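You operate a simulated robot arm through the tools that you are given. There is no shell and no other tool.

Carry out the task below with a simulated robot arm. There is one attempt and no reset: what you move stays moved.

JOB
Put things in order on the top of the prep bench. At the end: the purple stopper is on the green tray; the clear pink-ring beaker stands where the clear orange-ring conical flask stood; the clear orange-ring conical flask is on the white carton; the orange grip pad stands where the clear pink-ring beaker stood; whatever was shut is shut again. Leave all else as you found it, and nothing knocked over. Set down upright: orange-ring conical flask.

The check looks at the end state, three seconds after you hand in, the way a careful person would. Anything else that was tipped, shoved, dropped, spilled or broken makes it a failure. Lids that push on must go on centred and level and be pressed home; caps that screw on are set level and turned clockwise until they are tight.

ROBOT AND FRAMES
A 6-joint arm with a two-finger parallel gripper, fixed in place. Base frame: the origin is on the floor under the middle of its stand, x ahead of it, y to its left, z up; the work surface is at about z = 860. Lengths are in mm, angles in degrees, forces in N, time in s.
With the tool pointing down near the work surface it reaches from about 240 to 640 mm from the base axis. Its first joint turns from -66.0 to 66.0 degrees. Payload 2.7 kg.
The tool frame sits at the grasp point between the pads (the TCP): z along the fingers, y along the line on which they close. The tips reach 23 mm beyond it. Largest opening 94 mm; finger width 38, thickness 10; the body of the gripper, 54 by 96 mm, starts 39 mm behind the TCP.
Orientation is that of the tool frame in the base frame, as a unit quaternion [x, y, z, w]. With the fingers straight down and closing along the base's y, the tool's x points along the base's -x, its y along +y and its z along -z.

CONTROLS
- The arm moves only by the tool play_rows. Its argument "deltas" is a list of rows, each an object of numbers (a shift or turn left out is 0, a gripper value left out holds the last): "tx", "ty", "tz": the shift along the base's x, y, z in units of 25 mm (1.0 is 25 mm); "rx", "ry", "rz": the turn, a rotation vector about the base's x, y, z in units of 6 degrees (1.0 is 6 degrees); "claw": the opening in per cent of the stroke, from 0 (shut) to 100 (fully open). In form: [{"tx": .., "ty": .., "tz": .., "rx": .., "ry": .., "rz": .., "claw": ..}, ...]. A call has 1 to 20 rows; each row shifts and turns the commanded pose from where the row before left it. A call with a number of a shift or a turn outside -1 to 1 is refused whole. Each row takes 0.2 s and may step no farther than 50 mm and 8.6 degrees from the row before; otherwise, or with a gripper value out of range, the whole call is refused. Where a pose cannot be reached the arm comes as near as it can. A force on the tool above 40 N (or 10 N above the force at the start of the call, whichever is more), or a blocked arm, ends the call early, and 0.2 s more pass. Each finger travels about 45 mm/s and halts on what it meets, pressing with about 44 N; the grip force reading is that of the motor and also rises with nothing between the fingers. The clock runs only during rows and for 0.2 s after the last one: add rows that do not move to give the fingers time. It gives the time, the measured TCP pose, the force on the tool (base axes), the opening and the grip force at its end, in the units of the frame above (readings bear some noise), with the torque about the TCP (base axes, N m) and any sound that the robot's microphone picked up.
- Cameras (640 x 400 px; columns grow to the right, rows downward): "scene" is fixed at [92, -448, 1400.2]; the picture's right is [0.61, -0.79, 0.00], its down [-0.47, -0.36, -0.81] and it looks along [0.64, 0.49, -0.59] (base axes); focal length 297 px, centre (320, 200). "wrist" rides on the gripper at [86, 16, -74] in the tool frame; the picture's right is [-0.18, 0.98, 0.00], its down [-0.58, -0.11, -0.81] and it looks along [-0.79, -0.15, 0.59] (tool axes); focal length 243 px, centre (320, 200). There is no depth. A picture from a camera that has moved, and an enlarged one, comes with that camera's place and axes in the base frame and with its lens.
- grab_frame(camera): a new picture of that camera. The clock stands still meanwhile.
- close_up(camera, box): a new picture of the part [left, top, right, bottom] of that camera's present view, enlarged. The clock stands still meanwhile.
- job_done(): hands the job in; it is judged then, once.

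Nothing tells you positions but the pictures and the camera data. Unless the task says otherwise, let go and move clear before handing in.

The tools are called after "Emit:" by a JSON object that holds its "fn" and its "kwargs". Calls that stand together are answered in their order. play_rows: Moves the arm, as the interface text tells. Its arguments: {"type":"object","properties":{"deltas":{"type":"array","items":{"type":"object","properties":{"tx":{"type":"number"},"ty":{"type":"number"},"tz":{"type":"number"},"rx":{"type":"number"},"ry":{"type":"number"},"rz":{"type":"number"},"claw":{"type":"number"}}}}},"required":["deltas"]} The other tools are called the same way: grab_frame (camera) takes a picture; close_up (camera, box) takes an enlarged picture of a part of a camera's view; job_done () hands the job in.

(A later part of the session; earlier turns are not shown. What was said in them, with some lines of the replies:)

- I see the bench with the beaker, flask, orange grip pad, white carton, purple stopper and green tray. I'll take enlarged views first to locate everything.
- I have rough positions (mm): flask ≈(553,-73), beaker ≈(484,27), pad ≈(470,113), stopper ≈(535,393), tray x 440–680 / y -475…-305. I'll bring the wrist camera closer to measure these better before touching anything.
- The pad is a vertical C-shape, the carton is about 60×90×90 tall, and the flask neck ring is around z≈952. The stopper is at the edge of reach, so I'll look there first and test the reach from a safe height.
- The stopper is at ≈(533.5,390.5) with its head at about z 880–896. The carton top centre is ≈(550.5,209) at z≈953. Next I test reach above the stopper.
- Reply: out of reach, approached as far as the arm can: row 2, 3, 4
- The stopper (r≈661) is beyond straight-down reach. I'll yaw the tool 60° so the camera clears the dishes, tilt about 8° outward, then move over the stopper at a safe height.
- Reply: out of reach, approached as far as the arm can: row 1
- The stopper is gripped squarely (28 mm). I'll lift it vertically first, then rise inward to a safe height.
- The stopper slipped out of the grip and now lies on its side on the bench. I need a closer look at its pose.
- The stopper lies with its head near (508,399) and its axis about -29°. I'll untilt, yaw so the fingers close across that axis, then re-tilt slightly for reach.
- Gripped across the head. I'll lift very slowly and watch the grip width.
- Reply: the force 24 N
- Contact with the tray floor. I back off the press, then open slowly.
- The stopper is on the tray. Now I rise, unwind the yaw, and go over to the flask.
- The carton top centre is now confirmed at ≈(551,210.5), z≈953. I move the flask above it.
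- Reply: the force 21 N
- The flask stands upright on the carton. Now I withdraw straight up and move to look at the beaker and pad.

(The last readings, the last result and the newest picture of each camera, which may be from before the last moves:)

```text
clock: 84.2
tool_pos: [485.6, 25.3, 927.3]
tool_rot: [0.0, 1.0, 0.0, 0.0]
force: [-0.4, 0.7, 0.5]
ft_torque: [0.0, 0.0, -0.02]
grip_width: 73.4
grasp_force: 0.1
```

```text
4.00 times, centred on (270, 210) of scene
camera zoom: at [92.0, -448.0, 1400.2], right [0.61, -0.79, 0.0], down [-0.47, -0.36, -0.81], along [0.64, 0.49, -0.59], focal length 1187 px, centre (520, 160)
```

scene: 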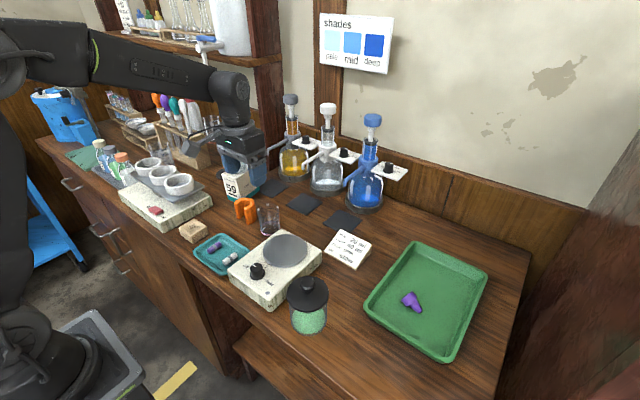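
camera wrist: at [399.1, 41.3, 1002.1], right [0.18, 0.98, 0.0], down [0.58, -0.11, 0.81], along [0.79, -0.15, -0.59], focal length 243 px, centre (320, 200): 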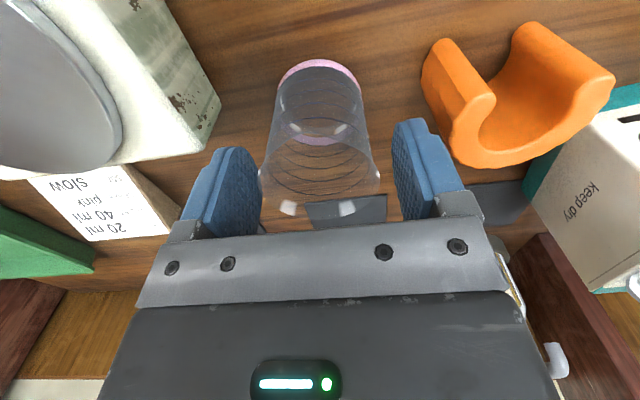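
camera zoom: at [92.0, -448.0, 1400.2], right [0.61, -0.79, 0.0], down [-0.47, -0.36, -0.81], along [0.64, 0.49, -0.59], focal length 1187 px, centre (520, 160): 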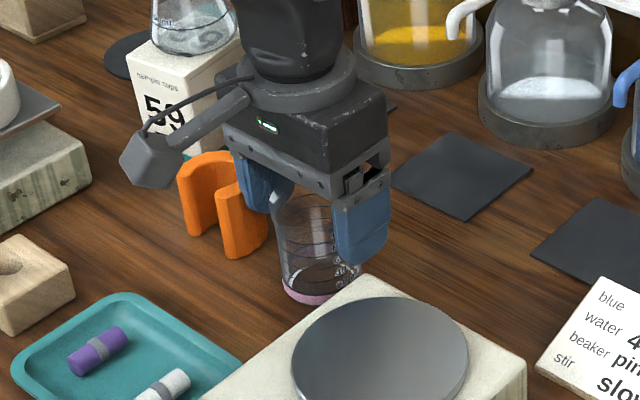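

Emit:
{"fn": "play_rows", "kwargs": {"deltas": [{"claw": 68}, {"claw": 62}, {"claw": 56}, {"claw": 50}, {"claw": 46}, {"claw": 46}, {"claw": 46}]}}

Emit:
{"fn": "play_rows", "kwargs": {"deltas": [{"tz": 0.1}, {"tz": 0.1}, {"tz": 0.15}, {"tz": 0.2}, {"tz": 0.25}, {}]}}

Emit:
{"fn": "grab_frame", "kwargs": {"camera": "wrist"}}

Emit:
{"fn": "close_up", "kwargs": {"camera": "scene", "box": [220, 160, 320, 260]}}

```text
clock: 85.8
tool_pos: [486.7, 24.5, 928.0]
tool_rot: [0.0, 1.0, 0.0, 0.0]
force: [0.2, -0.9, 0.7]
ft_torque: [0.02, -0.03, -0.02]
grip_width: 50.4
grasp_force: 44.1
```

```text
clock: 87.2
tool_pos: [487.5, 25.0, 947.7]
tool_rot: [0.0, 1.0, 0.0, 0.0]
force: [-0.3, 0.0, -0.3]
ft_torque: [-0.04, -0.02, 0.0]
grip_width: 50.4
grasp_force: 43.9
```

```text
taken
camera wrist: at [398.9, 41.3, 1022.1], right [0.18, 0.98, 0.0], down [0.58, -0.11, 0.81], along [0.79, -0.15, -0.59], focal length 243 px, centre (320, 200)
```

wrist: 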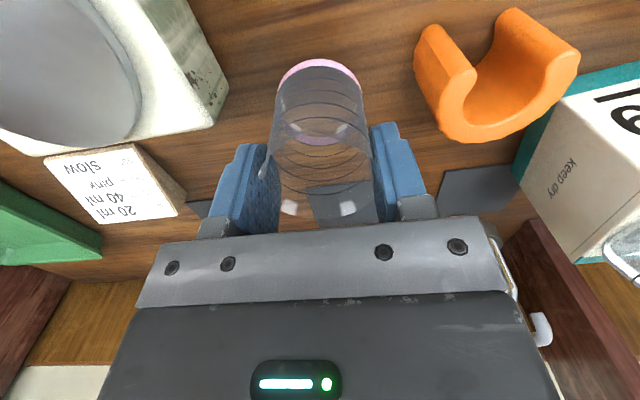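

```text
4.00 times, centred on (270, 210) of scene
camera zoom: at [92.0, -448.0, 1400.2], right [0.61, -0.79, 0.0], down [-0.47, -0.36, -0.81], along [0.64, 0.49, -0.59], focal length 1187 px, centre (520, 160)
```

zoom: 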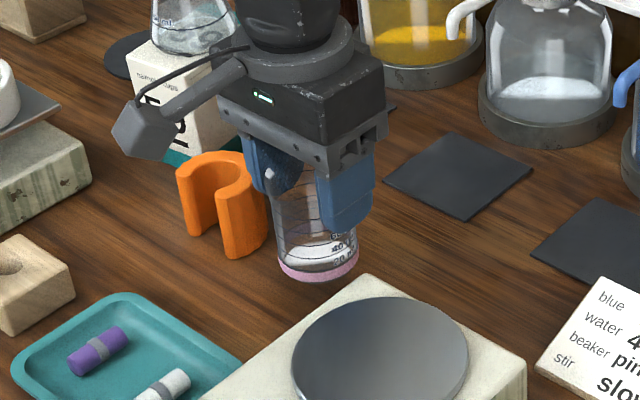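

Emit:
{"fn": "play_rows", "kwargs": {"deltas": [{"tz": 0.3}, {"tz": 0.4}, {"tz": 0.4}, {"tz": 0.2}, {"tx": 0.2, "ty": -0.3}, {"tx": 0.4, "ty": -0.55}, {"tx": 0.4, "ty": -0.55}, {"tx": 0.4, "ty": -0.55}, {"tx": 0.4, "ty": -0.55}, {"tx": 0.4, "ty": -0.55}, {"tx": 0.36, "ty": -0.5}, {"tx": 0.2, "ty": -0.27}, {}, {}]}}

Emit:
{"fn": "grab_frame", "kwargs": {"camera": "wrist"}}

Emit:
{"fn": "close_up", "kwargs": {"camera": "scene", "box": [250, 150, 390, 270]}}

```text
clock: 90.2
tool_pos: [555.7, -69.8, 981.2]
tool_rot: [0.0, 1.0, 0.0, 0.0]
force: [-0.5, 0.8, 0.1]
ft_torque: [0.0, -0.03, 0.0]
grip_width: 50.4
grasp_force: 44.3
```

```text
taken
camera wrist: at [468.2, -54.0, 1054.8], right [0.18, 0.98, 0.0], down [0.58, -0.11, 0.81], along [0.79, -0.15, -0.59], focal length 243 px, centre (320, 200)
```

wrist: 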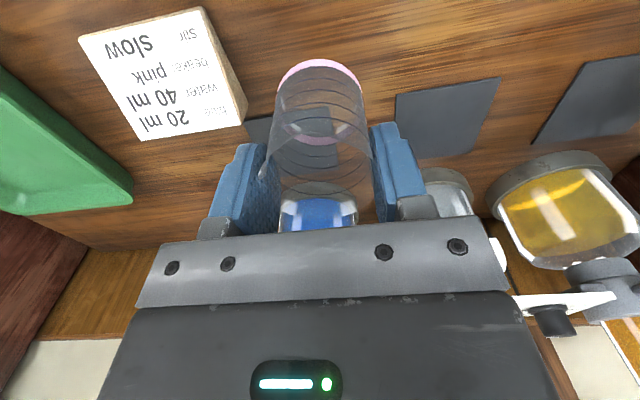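

```text
3.33 times, centred on (320, 210) of scene
camera zoom: at [92.0, -448.0, 1400.2], right [0.61, -0.79, 0.0], down [-0.47, -0.36, -0.81], along [0.64, 0.49, -0.59], focal length 989 px, centre (320, 167)
```

zoom: 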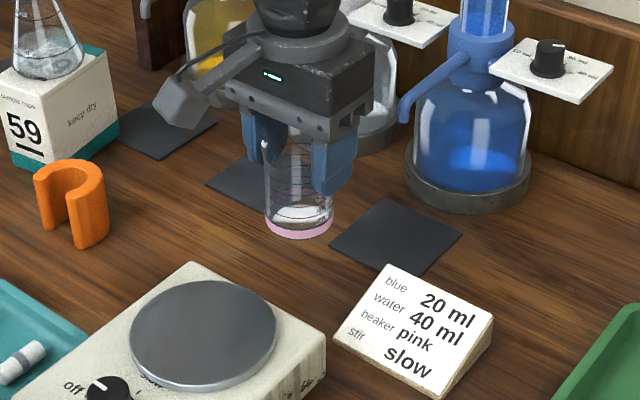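

Emit:
{"fn": "play_rows", "kwargs": {"deltas": [{"tz": -0.4}, {"tz": -0.5}, {"tz": -0.5}, {"tz": -0.4}, {"tz": -0.16}, {}, {}]}}

Emit:
{"fn": "play_rows", "kwargs": {"deltas": [{"tz": -0.06}, {}]}}

Emit:
{"fn": "play_rows", "kwargs": {"deltas": [{"tz": -0.04}, {}]}}

```text
clock: 91.8
tool_pos: [555.1, -71.1, 930.6]
tool_rot: [0.0, 1.0, 0.0, 0.001]
force: [-0.5, 0.2, 0.0]
ft_torque: [0.0, 0.0, 0.0]
grip_width: 50.2
grasp_force: 44.3
```

```text
clock: 92.4
tool_pos: [555.7, -70.8, 929.8]
tool_rot: [0.001, 1.0, -0.001, 0.001]
force: [0.4, -0.8, -0.5]
ft_torque: [-0.03, -0.02, 0.0]
grip_width: 50.2
grasp_force: 44.5
```

```text
clock: 93.0
tool_pos: [555.4, -70.3, 927.5]
tool_rot: [-0.001, 1.0, 0.001, 0.0]
force: [0.1, -0.5, -1.1]
ft_torque: [-0.03, 0.0, 0.02]
grip_width: 50.5
grasp_force: 44.0
```

Emit:
{"fn": "play_rows", "kwargs": {"deltas": [{"tz": -0.04}, {}]}}

Emit:
{"fn": "play_rows", "kwargs": {"deltas": [{"tz": -0.04}, {}]}}

```text
clock: 93.6
tool_pos: [555.6, -70.2, 927.6]
tool_rot: [0.0, 1.0, 0.0, 0.0]
force: [-0.4, 0.3, 3.1]
ft_torque: [0.04, 0.04, 0.03]
grip_width: 50.3
grasp_force: 43.4
```

```text
clock: 94.2
tool_pos: [555.7, -70.5, 927.2]
tool_rot: [0.0, 1.0, 0.0, 0.001]
force: [-4.3, -0.3, 11.5]
ft_torque: [0.03, 0.38, -0.03]
grip_width: 50.2
grasp_force: 44.0
```

Beaker base is in contact with the bench. I relieve the press slightly and release slowly.

Emit:
{"fn": "play_rows", "kwargs": {"deltas": [{"tz": 0.04}, {}]}}

Emit:
{"fn": "play_rows", "kwargs": {"deltas": [{"claw": 54}, {"claw": 56}, {"claw": 59}, {"claw": 64}, {"claw": 70}, {"claw": 76}, {}]}}

Emit:
{"fn": "grab_frame", "kwargs": {"camera": "wrist"}}

Emit:
{"fn": "close_up", "kwargs": {"camera": "scene", "box": [250, 150, 390, 270]}}

```text
clock: 94.8
tool_pos: [555.9, -70.9, 927.5]
tool_rot: [0.0, 1.0, 0.0, 0.001]
force: [0.1, -2.2, 6.0]
ft_torque: [-0.11, 0.07, 0.02]
grip_width: 50.3
grasp_force: 44.3
```

```text
clock: 96.4
tool_pos: [555.9, -70.0, 929.0]
tool_rot: [0.0, 1.0, 0.0, 0.0]
force: [-0.1, 0.4, 0.7]
ft_torque: [-0.01, -0.01, -0.01]
grip_width: 71.1
grasp_force: 0.0
```

```text
taken
camera wrist: at [468.3, -54.1, 1002.1], right [0.18, 0.98, 0.0], down [0.58, -0.11, 0.81], along [0.79, -0.15, -0.59], focal length 243 px, centre (320, 200)
```

wrist: 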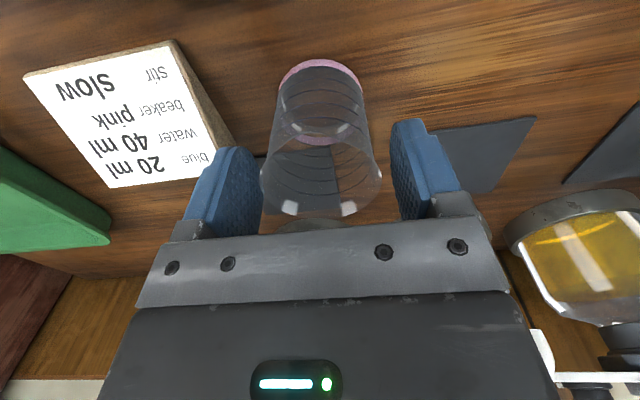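

```text
3.33 times, centred on (320, 210) of scene
camera zoom: at [92.0, -448.0, 1400.2], right [0.61, -0.79, 0.0], down [-0.47, -0.36, -0.81], along [0.64, 0.49, -0.59], focal length 989 px, centre (320, 167)
```

zoom: 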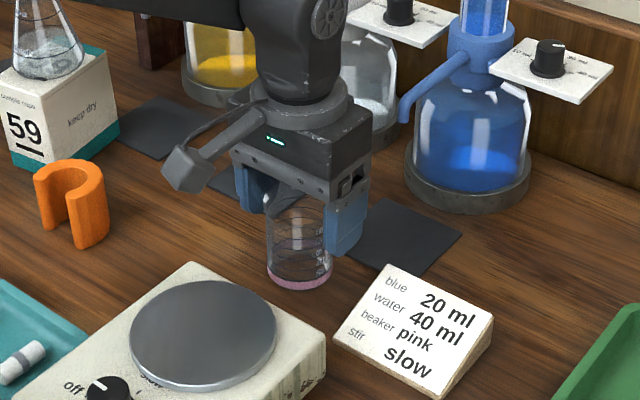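

Beaker placed. I rise clear and move to view the orange pad.

Emit:
{"fn": "play_rows", "kwargs": {"deltas": [{"tz": 0.3}, {"tz": 0.6}, {"tz": 0.8}, {"tz": 1.0}, {"tz": 1.0, "claw": 90}, {"tx": -0.6, "ty": 0.8}, {"tx": -0.8, "ty": 1.0}, {"tx": -0.8, "ty": 1.0}, {"tx": -0.8, "ty": 1.0}, {"tx": -0.8, "ty": 1.0}, {"tx": -0.8, "ty": 1.0}, {"tx": -0.6, "ty": 1.0}, {"ty": 0.6}, {}, {}]}}

Emit:
{"fn": "grab_frame", "kwargs": {"camera": "wrist"}}

Emit:
{"fn": "grab_frame", "kwargs": {"camera": "scene"}}

```text
clock: 99.6
tool_pos: [426.5, 115.1, 1020.3]
tool_rot: [0.0, 1.0, 0.0, 0.0]
force: [-0.5, 0.0, -0.2]
ft_torque: [0.0, -0.02, -0.02]
grip_width: 84.5
grasp_force: 0.1
```

```text
taken
camera wrist: at [338.6, 130.4, 1094.4], right [0.18, 0.98, 0.0], down [0.58, -0.11, 0.81], along [0.79, -0.15, -0.59], focal length 243 px, centre (320, 200)
```

wrist: 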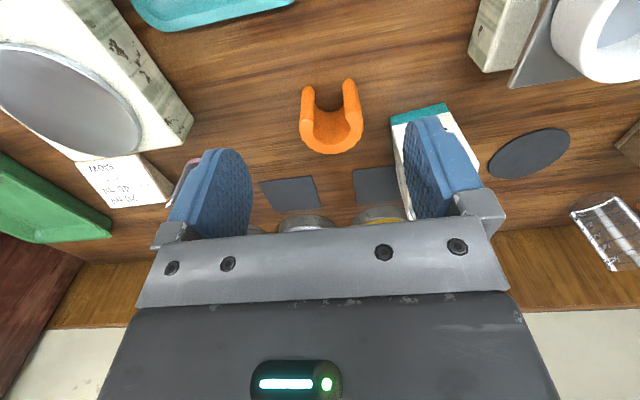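

```text
taken
```

scene: 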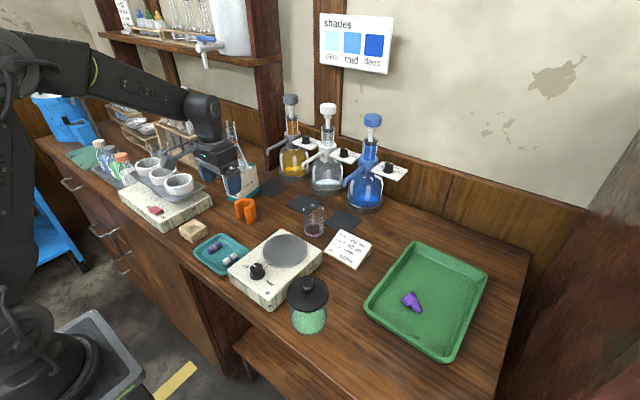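

Emit:
{"fn": "close_up", "kwargs": {"camera": "wrist", "box": [280, 60, 390, 170]}}

Emit:
{"fn": "close_up", "kwargs": {"camera": "scene", "box": [215, 180, 285, 235]}}

```text
3.64 times, centred on (335, 115) of wrist
camera zoom: at [338.6, 130.4, 1094.4], right [0.18, 0.98, 0.0], down [0.58, -0.11, 0.81], along [0.79, -0.15, -0.59], focal length 882 px, centre (266, 509)
```

zoom: 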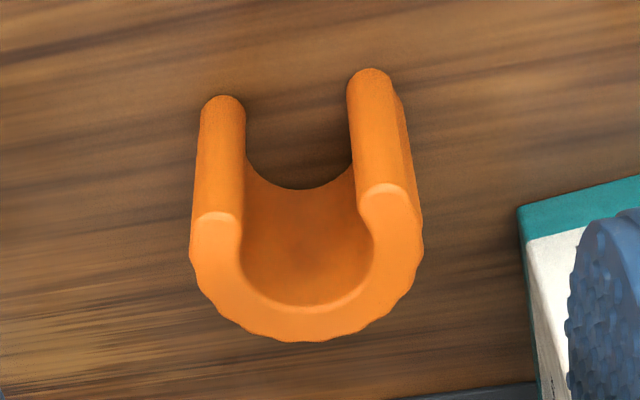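

```text
7.27 times, centred on (250, 208) of scene
camera zoom: at [92.0, -448.0, 1400.2], right [0.61, -0.79, 0.0], down [-0.47, -0.36, -0.81], along [0.64, 0.49, -0.59], focal length 2158 px, centre (829, 146)
```

zoom: 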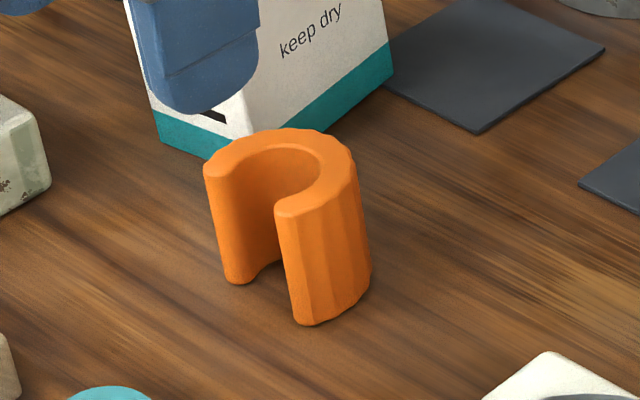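

Emit:
{"fn": "play_rows", "kwargs": {"deltas": [{"tx": 0.6, "claw": 77}, {"tx": 0.8}, {"tx": 0.84, "ty": 0.03}, {"tz": -0.8}, {"tz": -0.8}, {"tz": -0.8}, {"tz": -0.6}, {}, {}]}}

Emit:
{"fn": "grab_frame", "kwargs": {"camera": "wrist"}}

Emit:
{"fn": "close_up", "kwargs": {"camera": "scene", "box": [200, 140, 320, 250]}}

```text
clock: 101.6
tool_pos: [481.8, 116.7, 946.1]
tool_rot: [0.0, 1.0, 0.0, 0.0]
force: [-0.1, -0.4, 0.6]
ft_torque: [0.02, 0.02, 0.02]
grip_width: 72.3
grasp_force: 0.1
```

```text
taken
camera wrist: at [394.6, 131.8, 1019.5], right [0.18, 0.98, 0.0], down [0.58, -0.11, 0.81], along [0.79, -0.15, -0.59], focal length 243 px, centre (320, 200)
```

wrist: 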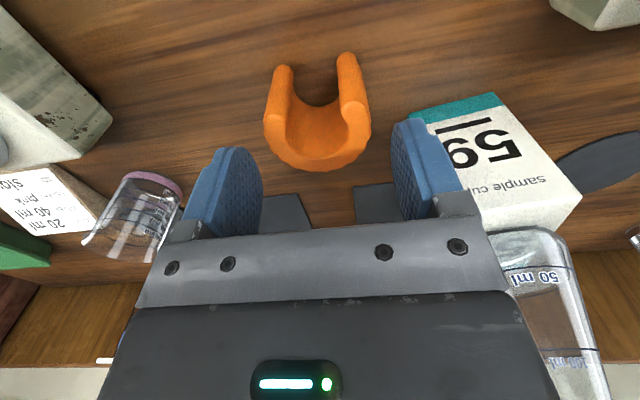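

```text
3.64 times, centred on (260, 195) of scene
camera zoom: at [92.0, -448.0, 1400.2], right [0.61, -0.79, 0.0], down [-0.47, -0.36, -0.81], along [0.64, 0.49, -0.59], focal length 1079 px, centre (538, 218)
```

zoom: 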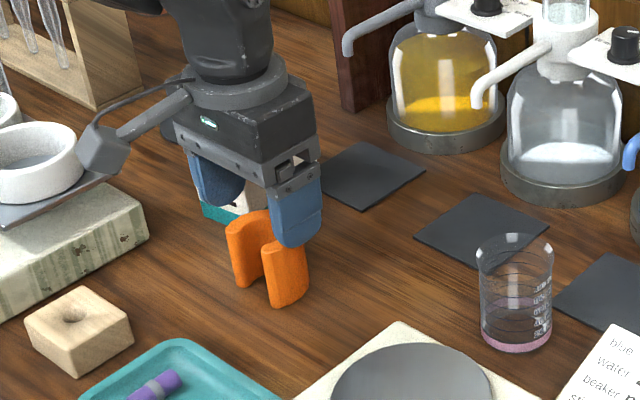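

Emit:
{"fn": "play_rows", "kwargs": {"deltas": [{"ty": -0.06, "tz": -0.5}, {"tz": -0.6}, {"tz": -0.5}, {"tz": -0.34}, {}, {}]}}

Emit:
{"fn": "grab_frame", "kwargs": {"camera": "wrist"}}

Emit:
{"fn": "close_up", "kwargs": {"camera": "scene", "box": [200, 150, 300, 240]}}

```text
clock: 103.0
tool_pos: [482.2, 114.0, 897.2]
tool_rot: [0.001, 1.0, 0.0, 0.0]
force: [0.5, 0.4, 0.3]
ft_torque: [0.0, 0.02, -0.03]
grip_width: 72.4
grasp_force: 0.0
```

```text
taken
camera wrist: at [393.8, 130.2, 970.7], right [0.18, 0.98, 0.0], down [0.58, -0.11, 0.81], along [0.79, -0.15, -0.59], focal length 243 px, centre (320, 200)
```

wrist: 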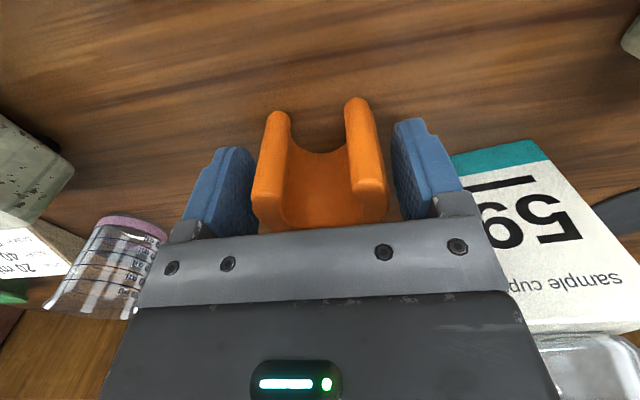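

```text
4.44 times, centred on (250, 195) of scene
camera zoom: at [92.0, -448.0, 1400.2], right [0.61, -0.79, 0.0], down [-0.47, -0.36, -0.81], along [0.64, 0.49, -0.59], focal length 1319 px, centre (631, 222)
```

zoom: 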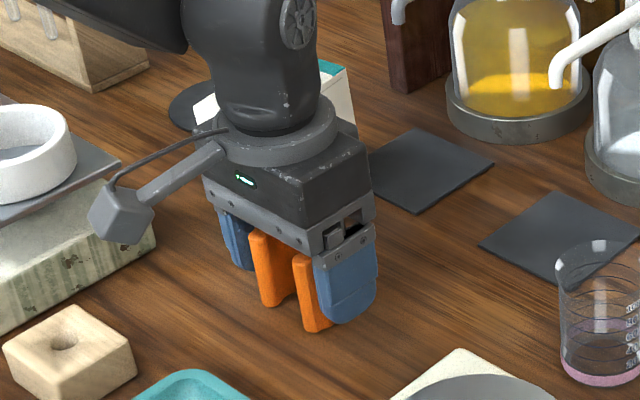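

Emit:
{"fn": "play_rows", "kwargs": {"deltas": [{"claw": 70}, {"claw": 64}, {"claw": 58}, {"claw": 50}, {"claw": 46}, {"claw": 46}, {"claw": 46}]}}

Emit:
{"fn": "grab_frame", "kwargs": {"camera": "wrist"}}

```text
clock: 104.6
tool_pos: [481.5, 114.8, 896.8]
tool_rot: [0.0, 1.0, 0.0, 0.0]
force: [-0.7, 0.2, 0.1]
ft_torque: [-0.03, 0.02, 0.0]
grip_width: 56.3
grasp_force: 44.3
```

```text
taken
camera wrist: at [393.9, 130.2, 970.9], right [0.18, 0.98, 0.0], down [0.58, -0.11, 0.81], along [0.79, -0.15, -0.59], focal length 243 px, centre (320, 200)
```

wrist: 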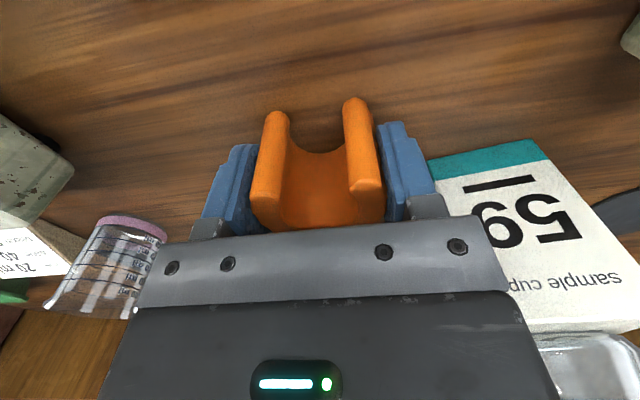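

Emit:
{"fn": "play_rows", "kwargs": {"deltas": [{"tz": 0.1}, {"tz": 0.15}, {"tz": 0.25}, {"tz": 0.3}, {}]}}

Emit:
{"fn": "close_up", "kwargs": {"camera": "scene", "box": [200, 150, 300, 240]}}

```text
clock: 105.8
tool_pos: [481.5, 114.5, 917.8]
tool_rot: [-0.001, 1.0, 0.0, 0.0]
force: [0.4, -0.3, -0.3]
ft_torque: [0.01, 0.04, 0.01]
grip_width: 56.1
grasp_force: 44.2
```

```text
4.44 times, centred on (250, 195) of scene
camera zoom: at [92.0, -448.0, 1400.2], right [0.61, -0.79, 0.0], down [-0.47, -0.36, -0.81], along [0.64, 0.49, -0.59], focal length 1319 px, centre (631, 222)
```

zoom: 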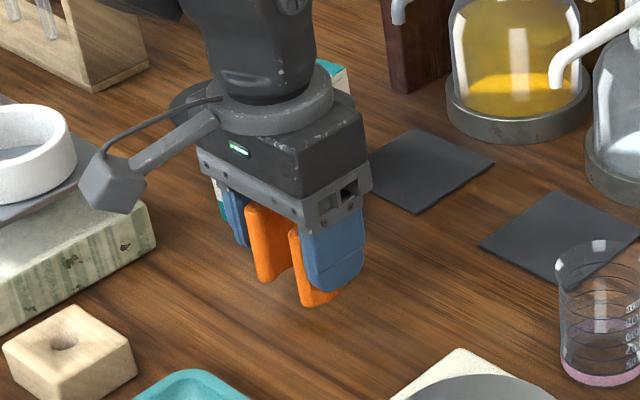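

Emit:
{"fn": "play_rows", "kwargs": {"deltas": [{"tz": 0.3}, {"tz": 0.3}, {"ty": -0.3}, {"ty": -0.55, "tx": 0.05}, {"ty": -0.6, "tx": 0.046}, {"ty": -0.6}, {"ty": -0.6}, {"ty": -0.55}, {"ty": -0.348}, {}, {}]}}

Emit:
{"fn": "grab_frame", "kwargs": {"camera": "wrist"}}

Emit:
{"fn": "close_up", "kwargs": {"camera": "scene", "box": [220, 160, 340, 260]}}

```text
clock: 108.2
tool_pos: [483.5, 25.6, 931.0]
tool_rot: [0.0, 1.0, 0.0, 0.002]
force: [0.3, 0.0, -0.9]
ft_torque: [0.05, -0.02, 0.02]
grip_width: 56.0
grasp_force: 44.1
```

```text
taken
camera wrist: at [396.2, 41.3, 1006.2], right [0.18, 0.98, 0.0], down [0.58, -0.11, 0.81], along [0.79, -0.15, -0.59], focal length 243 px, centre (320, 200)
```

wrist: 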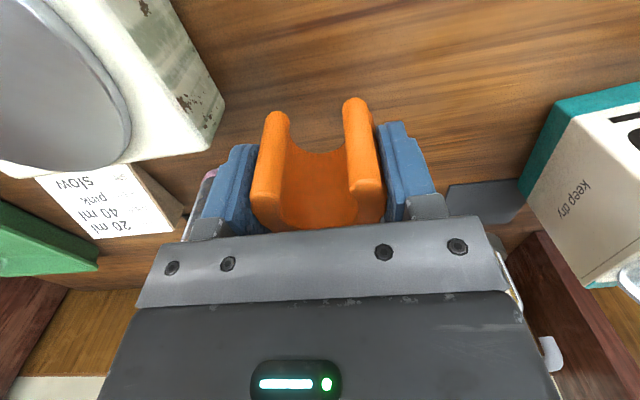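

```text
4.00 times, centred on (280, 210) of scene
camera zoom: at [92.0, -448.0, 1400.2], right [0.61, -0.79, 0.0], down [-0.47, -0.36, -0.81], along [0.64, 0.49, -0.59], focal length 1187 px, centre (480, 160)
```

zoom: 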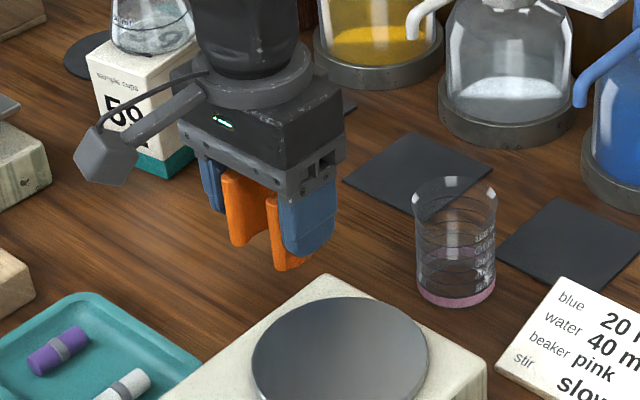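

Emit:
{"fn": "play_rows", "kwargs": {"deltas": [{"tz": -0.4}, {"tz": -0.4}, {"tz": -0.3}, {"tz": -0.2}, {}, {}]}}

Emit:
{"fn": "play_rows", "kwargs": {"deltas": [{"tz": -0.05}, {}]}}

Emit:
{"fn": "play_rows", "kwargs": {"deltas": [{"tz": -0.04}, {}]}}

```text
clock: 109.6
tool_pos: [484.0, 25.4, 899.7]
tool_rot: [0.0, 1.0, 0.0, 0.0]
force: [1.0, -0.8, -0.8]
ft_torque: [-0.05, 0.01, 0.02]
grip_width: 56.1
grasp_force: 43.7
```

```text
clock: 110.2
tool_pos: [484.9, 24.8, 897.2]
tool_rot: [0.0, 1.0, -0.001, 0.0]
force: [-0.1, 0.2, -0.5]
ft_torque: [0.0, -0.01, -0.03]
grip_width: 56.0
grasp_force: 44.0
```

```text
clock: 110.8
tool_pos: [484.5, 25.9, 897.5]
tool_rot: [0.001, 1.0, 0.0, 0.0]
force: [0.1, 1.1, -0.1]
ft_torque: [0.02, -0.02, 0.02]
grip_width: 56.3
grasp_force: 43.7
```

Emit:
{"fn": "play_rows", "kwargs": {"deltas": [{"tz": -0.04}, {}]}}

Emit:
{"fn": "play_rows", "kwargs": {"deltas": [{"tz": -0.03}, {}]}}

```text
clock: 111.4
tool_pos: [483.9, 25.7, 897.4]
tool_rot: [0.0, 1.0, 0.0, 0.0]
force: [-5.5, -1.6, 8.1]
ft_torque: [0.0, 0.09, 0.02]
grip_width: 55.9
grasp_force: 44.0
```

```text
clock: 112.0
tool_pos: [483.7, 26.1, 896.0]
tool_rot: [0.0, 1.0, 0.0, 0.001]
force: [-8.5, -1.0, 21.2]
ft_torque: [-0.03, 0.36, -0.01]
grip_width: 56.3
grasp_force: 44.4
```

The pad is on the bench. I relieve the press, open slowly, and withdraw upward.

Emit:
{"fn": "play_rows", "kwargs": {"deltas": [{"tz": 0.06}, {}]}}

Emit:
{"fn": "play_rows", "kwargs": {"deltas": [{"claw": 60}, {"claw": 62}, {"claw": 65}, {"claw": 70}, {"claw": 76}, {}, {}]}}

Emit:
{"fn": "grab_frame", "kwargs": {"camera": "wrist"}}

Emit:
{"fn": "close_up", "kwargs": {"camera": "scene", "box": [220, 160, 340, 260]}}

```text
clock: 112.6
tool_pos: [485.4, 26.0, 897.5]
tool_rot: [0.001, 1.0, 0.0, 0.001]
force: [3.0, 0.5, 4.7]
ft_torque: [-0.08, -0.09, 0.01]
grip_width: 56.0
grasp_force: 44.0
```

```text
clock: 114.2
tool_pos: [483.6, 25.3, 896.7]
tool_rot: [0.0, 1.0, 0.0, 0.0]
force: [-0.2, -0.5, -0.4]
ft_torque: [0.02, -0.02, 0.02]
grip_width: 71.4
grasp_force: 0.0
```

```text
taken
camera wrist: at [396.5, 41.3, 971.3], right [0.18, 0.98, 0.0], down [0.58, -0.11, 0.81], along [0.79, -0.15, -0.59], focal length 243 px, centre (320, 200)
```

wrist: 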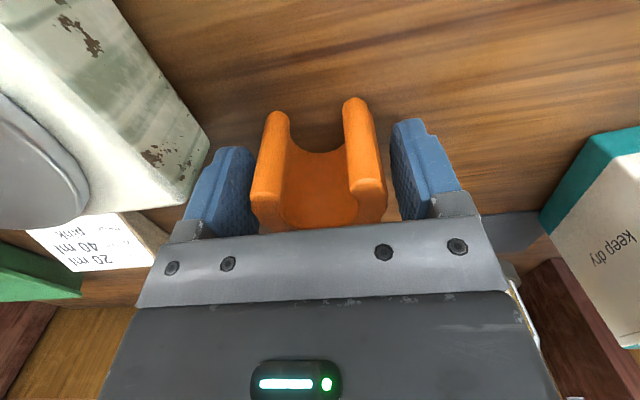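

```text
4.00 times, centred on (280, 210) of scene
camera zoom: at [92.0, -448.0, 1400.2], right [0.61, -0.79, 0.0], down [-0.47, -0.36, -0.81], along [0.64, 0.49, -0.59], focal length 1187 px, centre (480, 160)
```

zoom: 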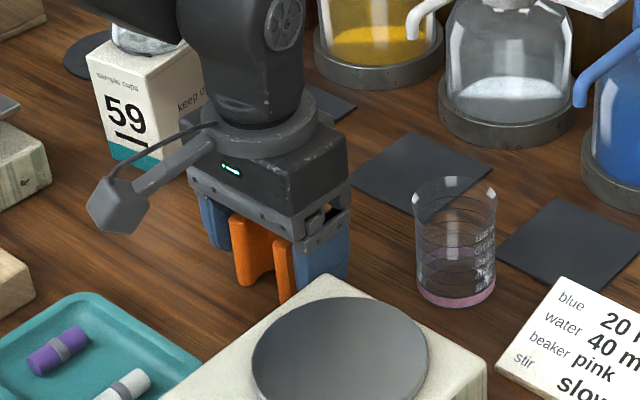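

Emit:
{"fn": "play_rows", "kwargs": {"deltas": [{"tz": 0.3}, {"tz": 0.6}, {"tz": 0.8}, {"tz": 1.0}, {"tz": 1.0}, {"tz": 1.0}, {"tz": 1.0, "tx": -0.5}, {"tz": 1.0, "tx": -0.8}, {"tz": 1.0, "tx": -0.8}, {"tx": -0.8}, {"tx": -0.8}, {}, {}]}}

Emit:
{"fn": "grab_frame", "kwargs": {"camera": "scene"}}

Emit:
{"fn": "grab_frame", "kwargs": {"camera": "wrist"}}

Emit:
{"fn": "close_up", "kwargs": {"camera": "scene", "box": [200, 150, 400, 280]}}

```text
clock: 117.0
tool_pos: [391.6, 24.6, 1089.3]
tool_rot: [0.0, 1.0, 0.0, 0.0]
force: [0.2, 0.6, -0.4]
ft_torque: [-0.02, -0.03, 0.02]
grip_width: 71.6
grasp_force: 0.1
```

```text
taken
```

scene: 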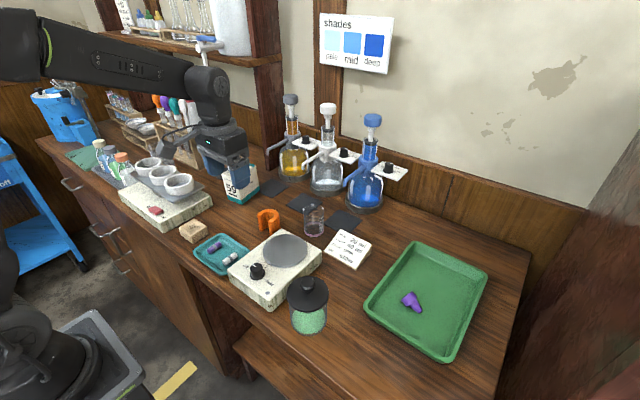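

```text
taken
camera wrist: at [304.9, 41.5, 1163.7], right [0.18, 0.98, 0.0], down [0.58, -0.11, 0.81], along [0.79, -0.15, -0.59], focal length 243 px, centre (320, 200)
```

wrist: 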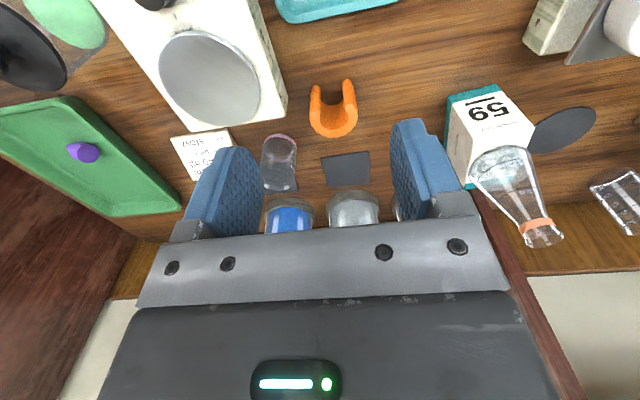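

```text
3.08 times, centred on (300, 215) of scene
camera zoom: at [92.0, -448.0, 1400.2], right [0.61, -0.79, 0.0], down [-0.47, -0.36, -0.81], along [0.64, 0.49, -0.59], focal length 913 px, centre (382, 154)
```

zoom: 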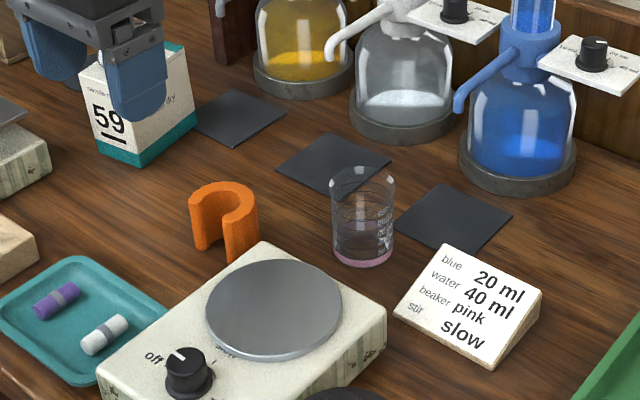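

Emit:
{"fn": "close_up", "kwargs": {"camera": "wrist", "box": [250, 60, 380, 210]}}

Emit:
{"fn": "close_up", "kwargs": {"camera": "wrist", "box": [430, 70, 600, 260]}}

Emit:
{"fn": "close_up", "kwargs": {"camera": "scene", "box": [20, 60, 260, 220]}}

Emit:
{"fn": "close_up", "kwargs": {"camera": "scene", "box": [270, 200, 510, 370]}}

```text
2.67 times, centred on (315, 135) of wrist
camera zoom: at [304.9, 41.5, 1163.7], right [0.18, 0.98, 0.0], down [0.58, -0.11, 0.81], along [0.79, -0.15, -0.59], focal length 647 px, centre (333, 373)
```

zoom: 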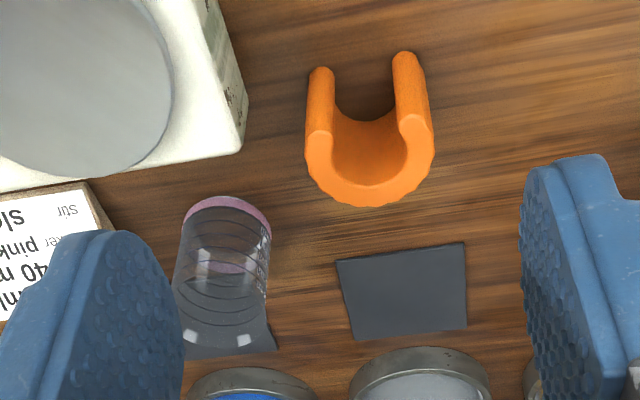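

```text
2.11 times, centred on (515, 165) of wrist
camera zoom: at [304.9, 41.5, 1163.7], right [0.18, 0.98, 0.0], down [0.58, -0.11, 0.81], along [0.79, -0.15, -0.59], focal length 511 px, centre (-90, 274)
```

zoom: 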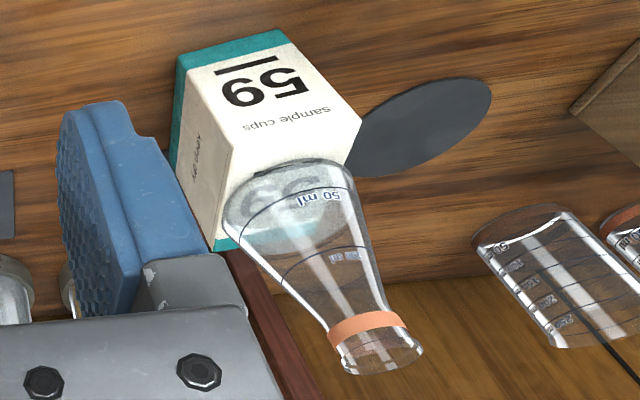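

```text
2.50 times, centred on (140, 140) of scene
camera zoom: at [92.0, -448.0, 1400.2], right [0.61, -0.79, 0.0], down [-0.47, -0.36, -0.81], along [0.64, 0.49, -0.59], focal length 742 px, centre (770, 350)
```

zoom: 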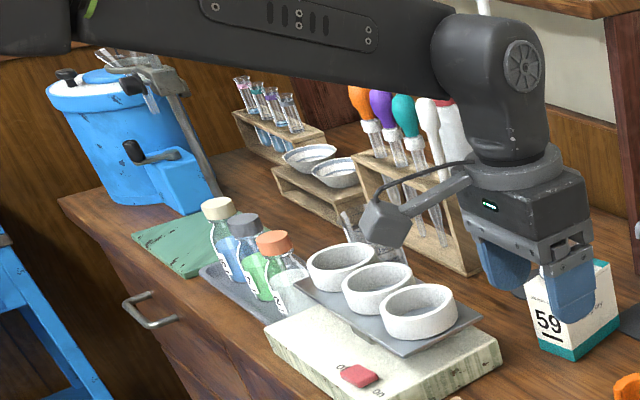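

```text
2.35 times, centred on (390, 285) of scene
camera zoom: at [92.0, -448.0, 1400.2], right [0.61, -0.79, 0.0], down [-0.47, -0.36, -0.81], along [0.64, 0.49, -0.59], focal length 698 px, centre (155, 0)
```

zoom: 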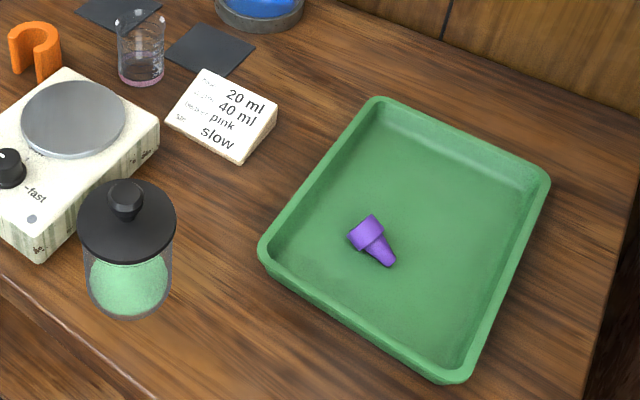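

Everything is in place: the beaker is at ≈(556,-70), the pad at the old beaker spot, the flask upright on the carton, and the stopper lying on its side on the green tray. Nothing else looks disturbed and the arm is clear, so I hand in.

Emit:
{"fn": "job_done", "kwargs": {}}

```text
The job is handed in.
```

I moved all four items where you asked and handed the job in. The purple stopper ended up lying on its side in the green tray.

- **Purple stopper:** it slipped out of the grip on my first lift and fell onto the bench. I picked it up again and set it in the tray. It had been standing before, and I left it lying because tipping it upright would have put the arm into the lidded jar.
- **Pink-ring beaker:** it stands upright where the flask was, within about 3 mm as measured in the pictures.
- **Orange-ring flask:** it stands upright on the white carton, roughly centred. Its base is slightly wider than the carton top, so it overhangs by a few millimetres on two sides.
- **Orange grip pad:** it stands where the beaker was, open side facing the same way as before.

Nothing shut had to be opened. In the final pictures nothing else looked moved or knocked over, and the arm was clear of the bench when I handed in.
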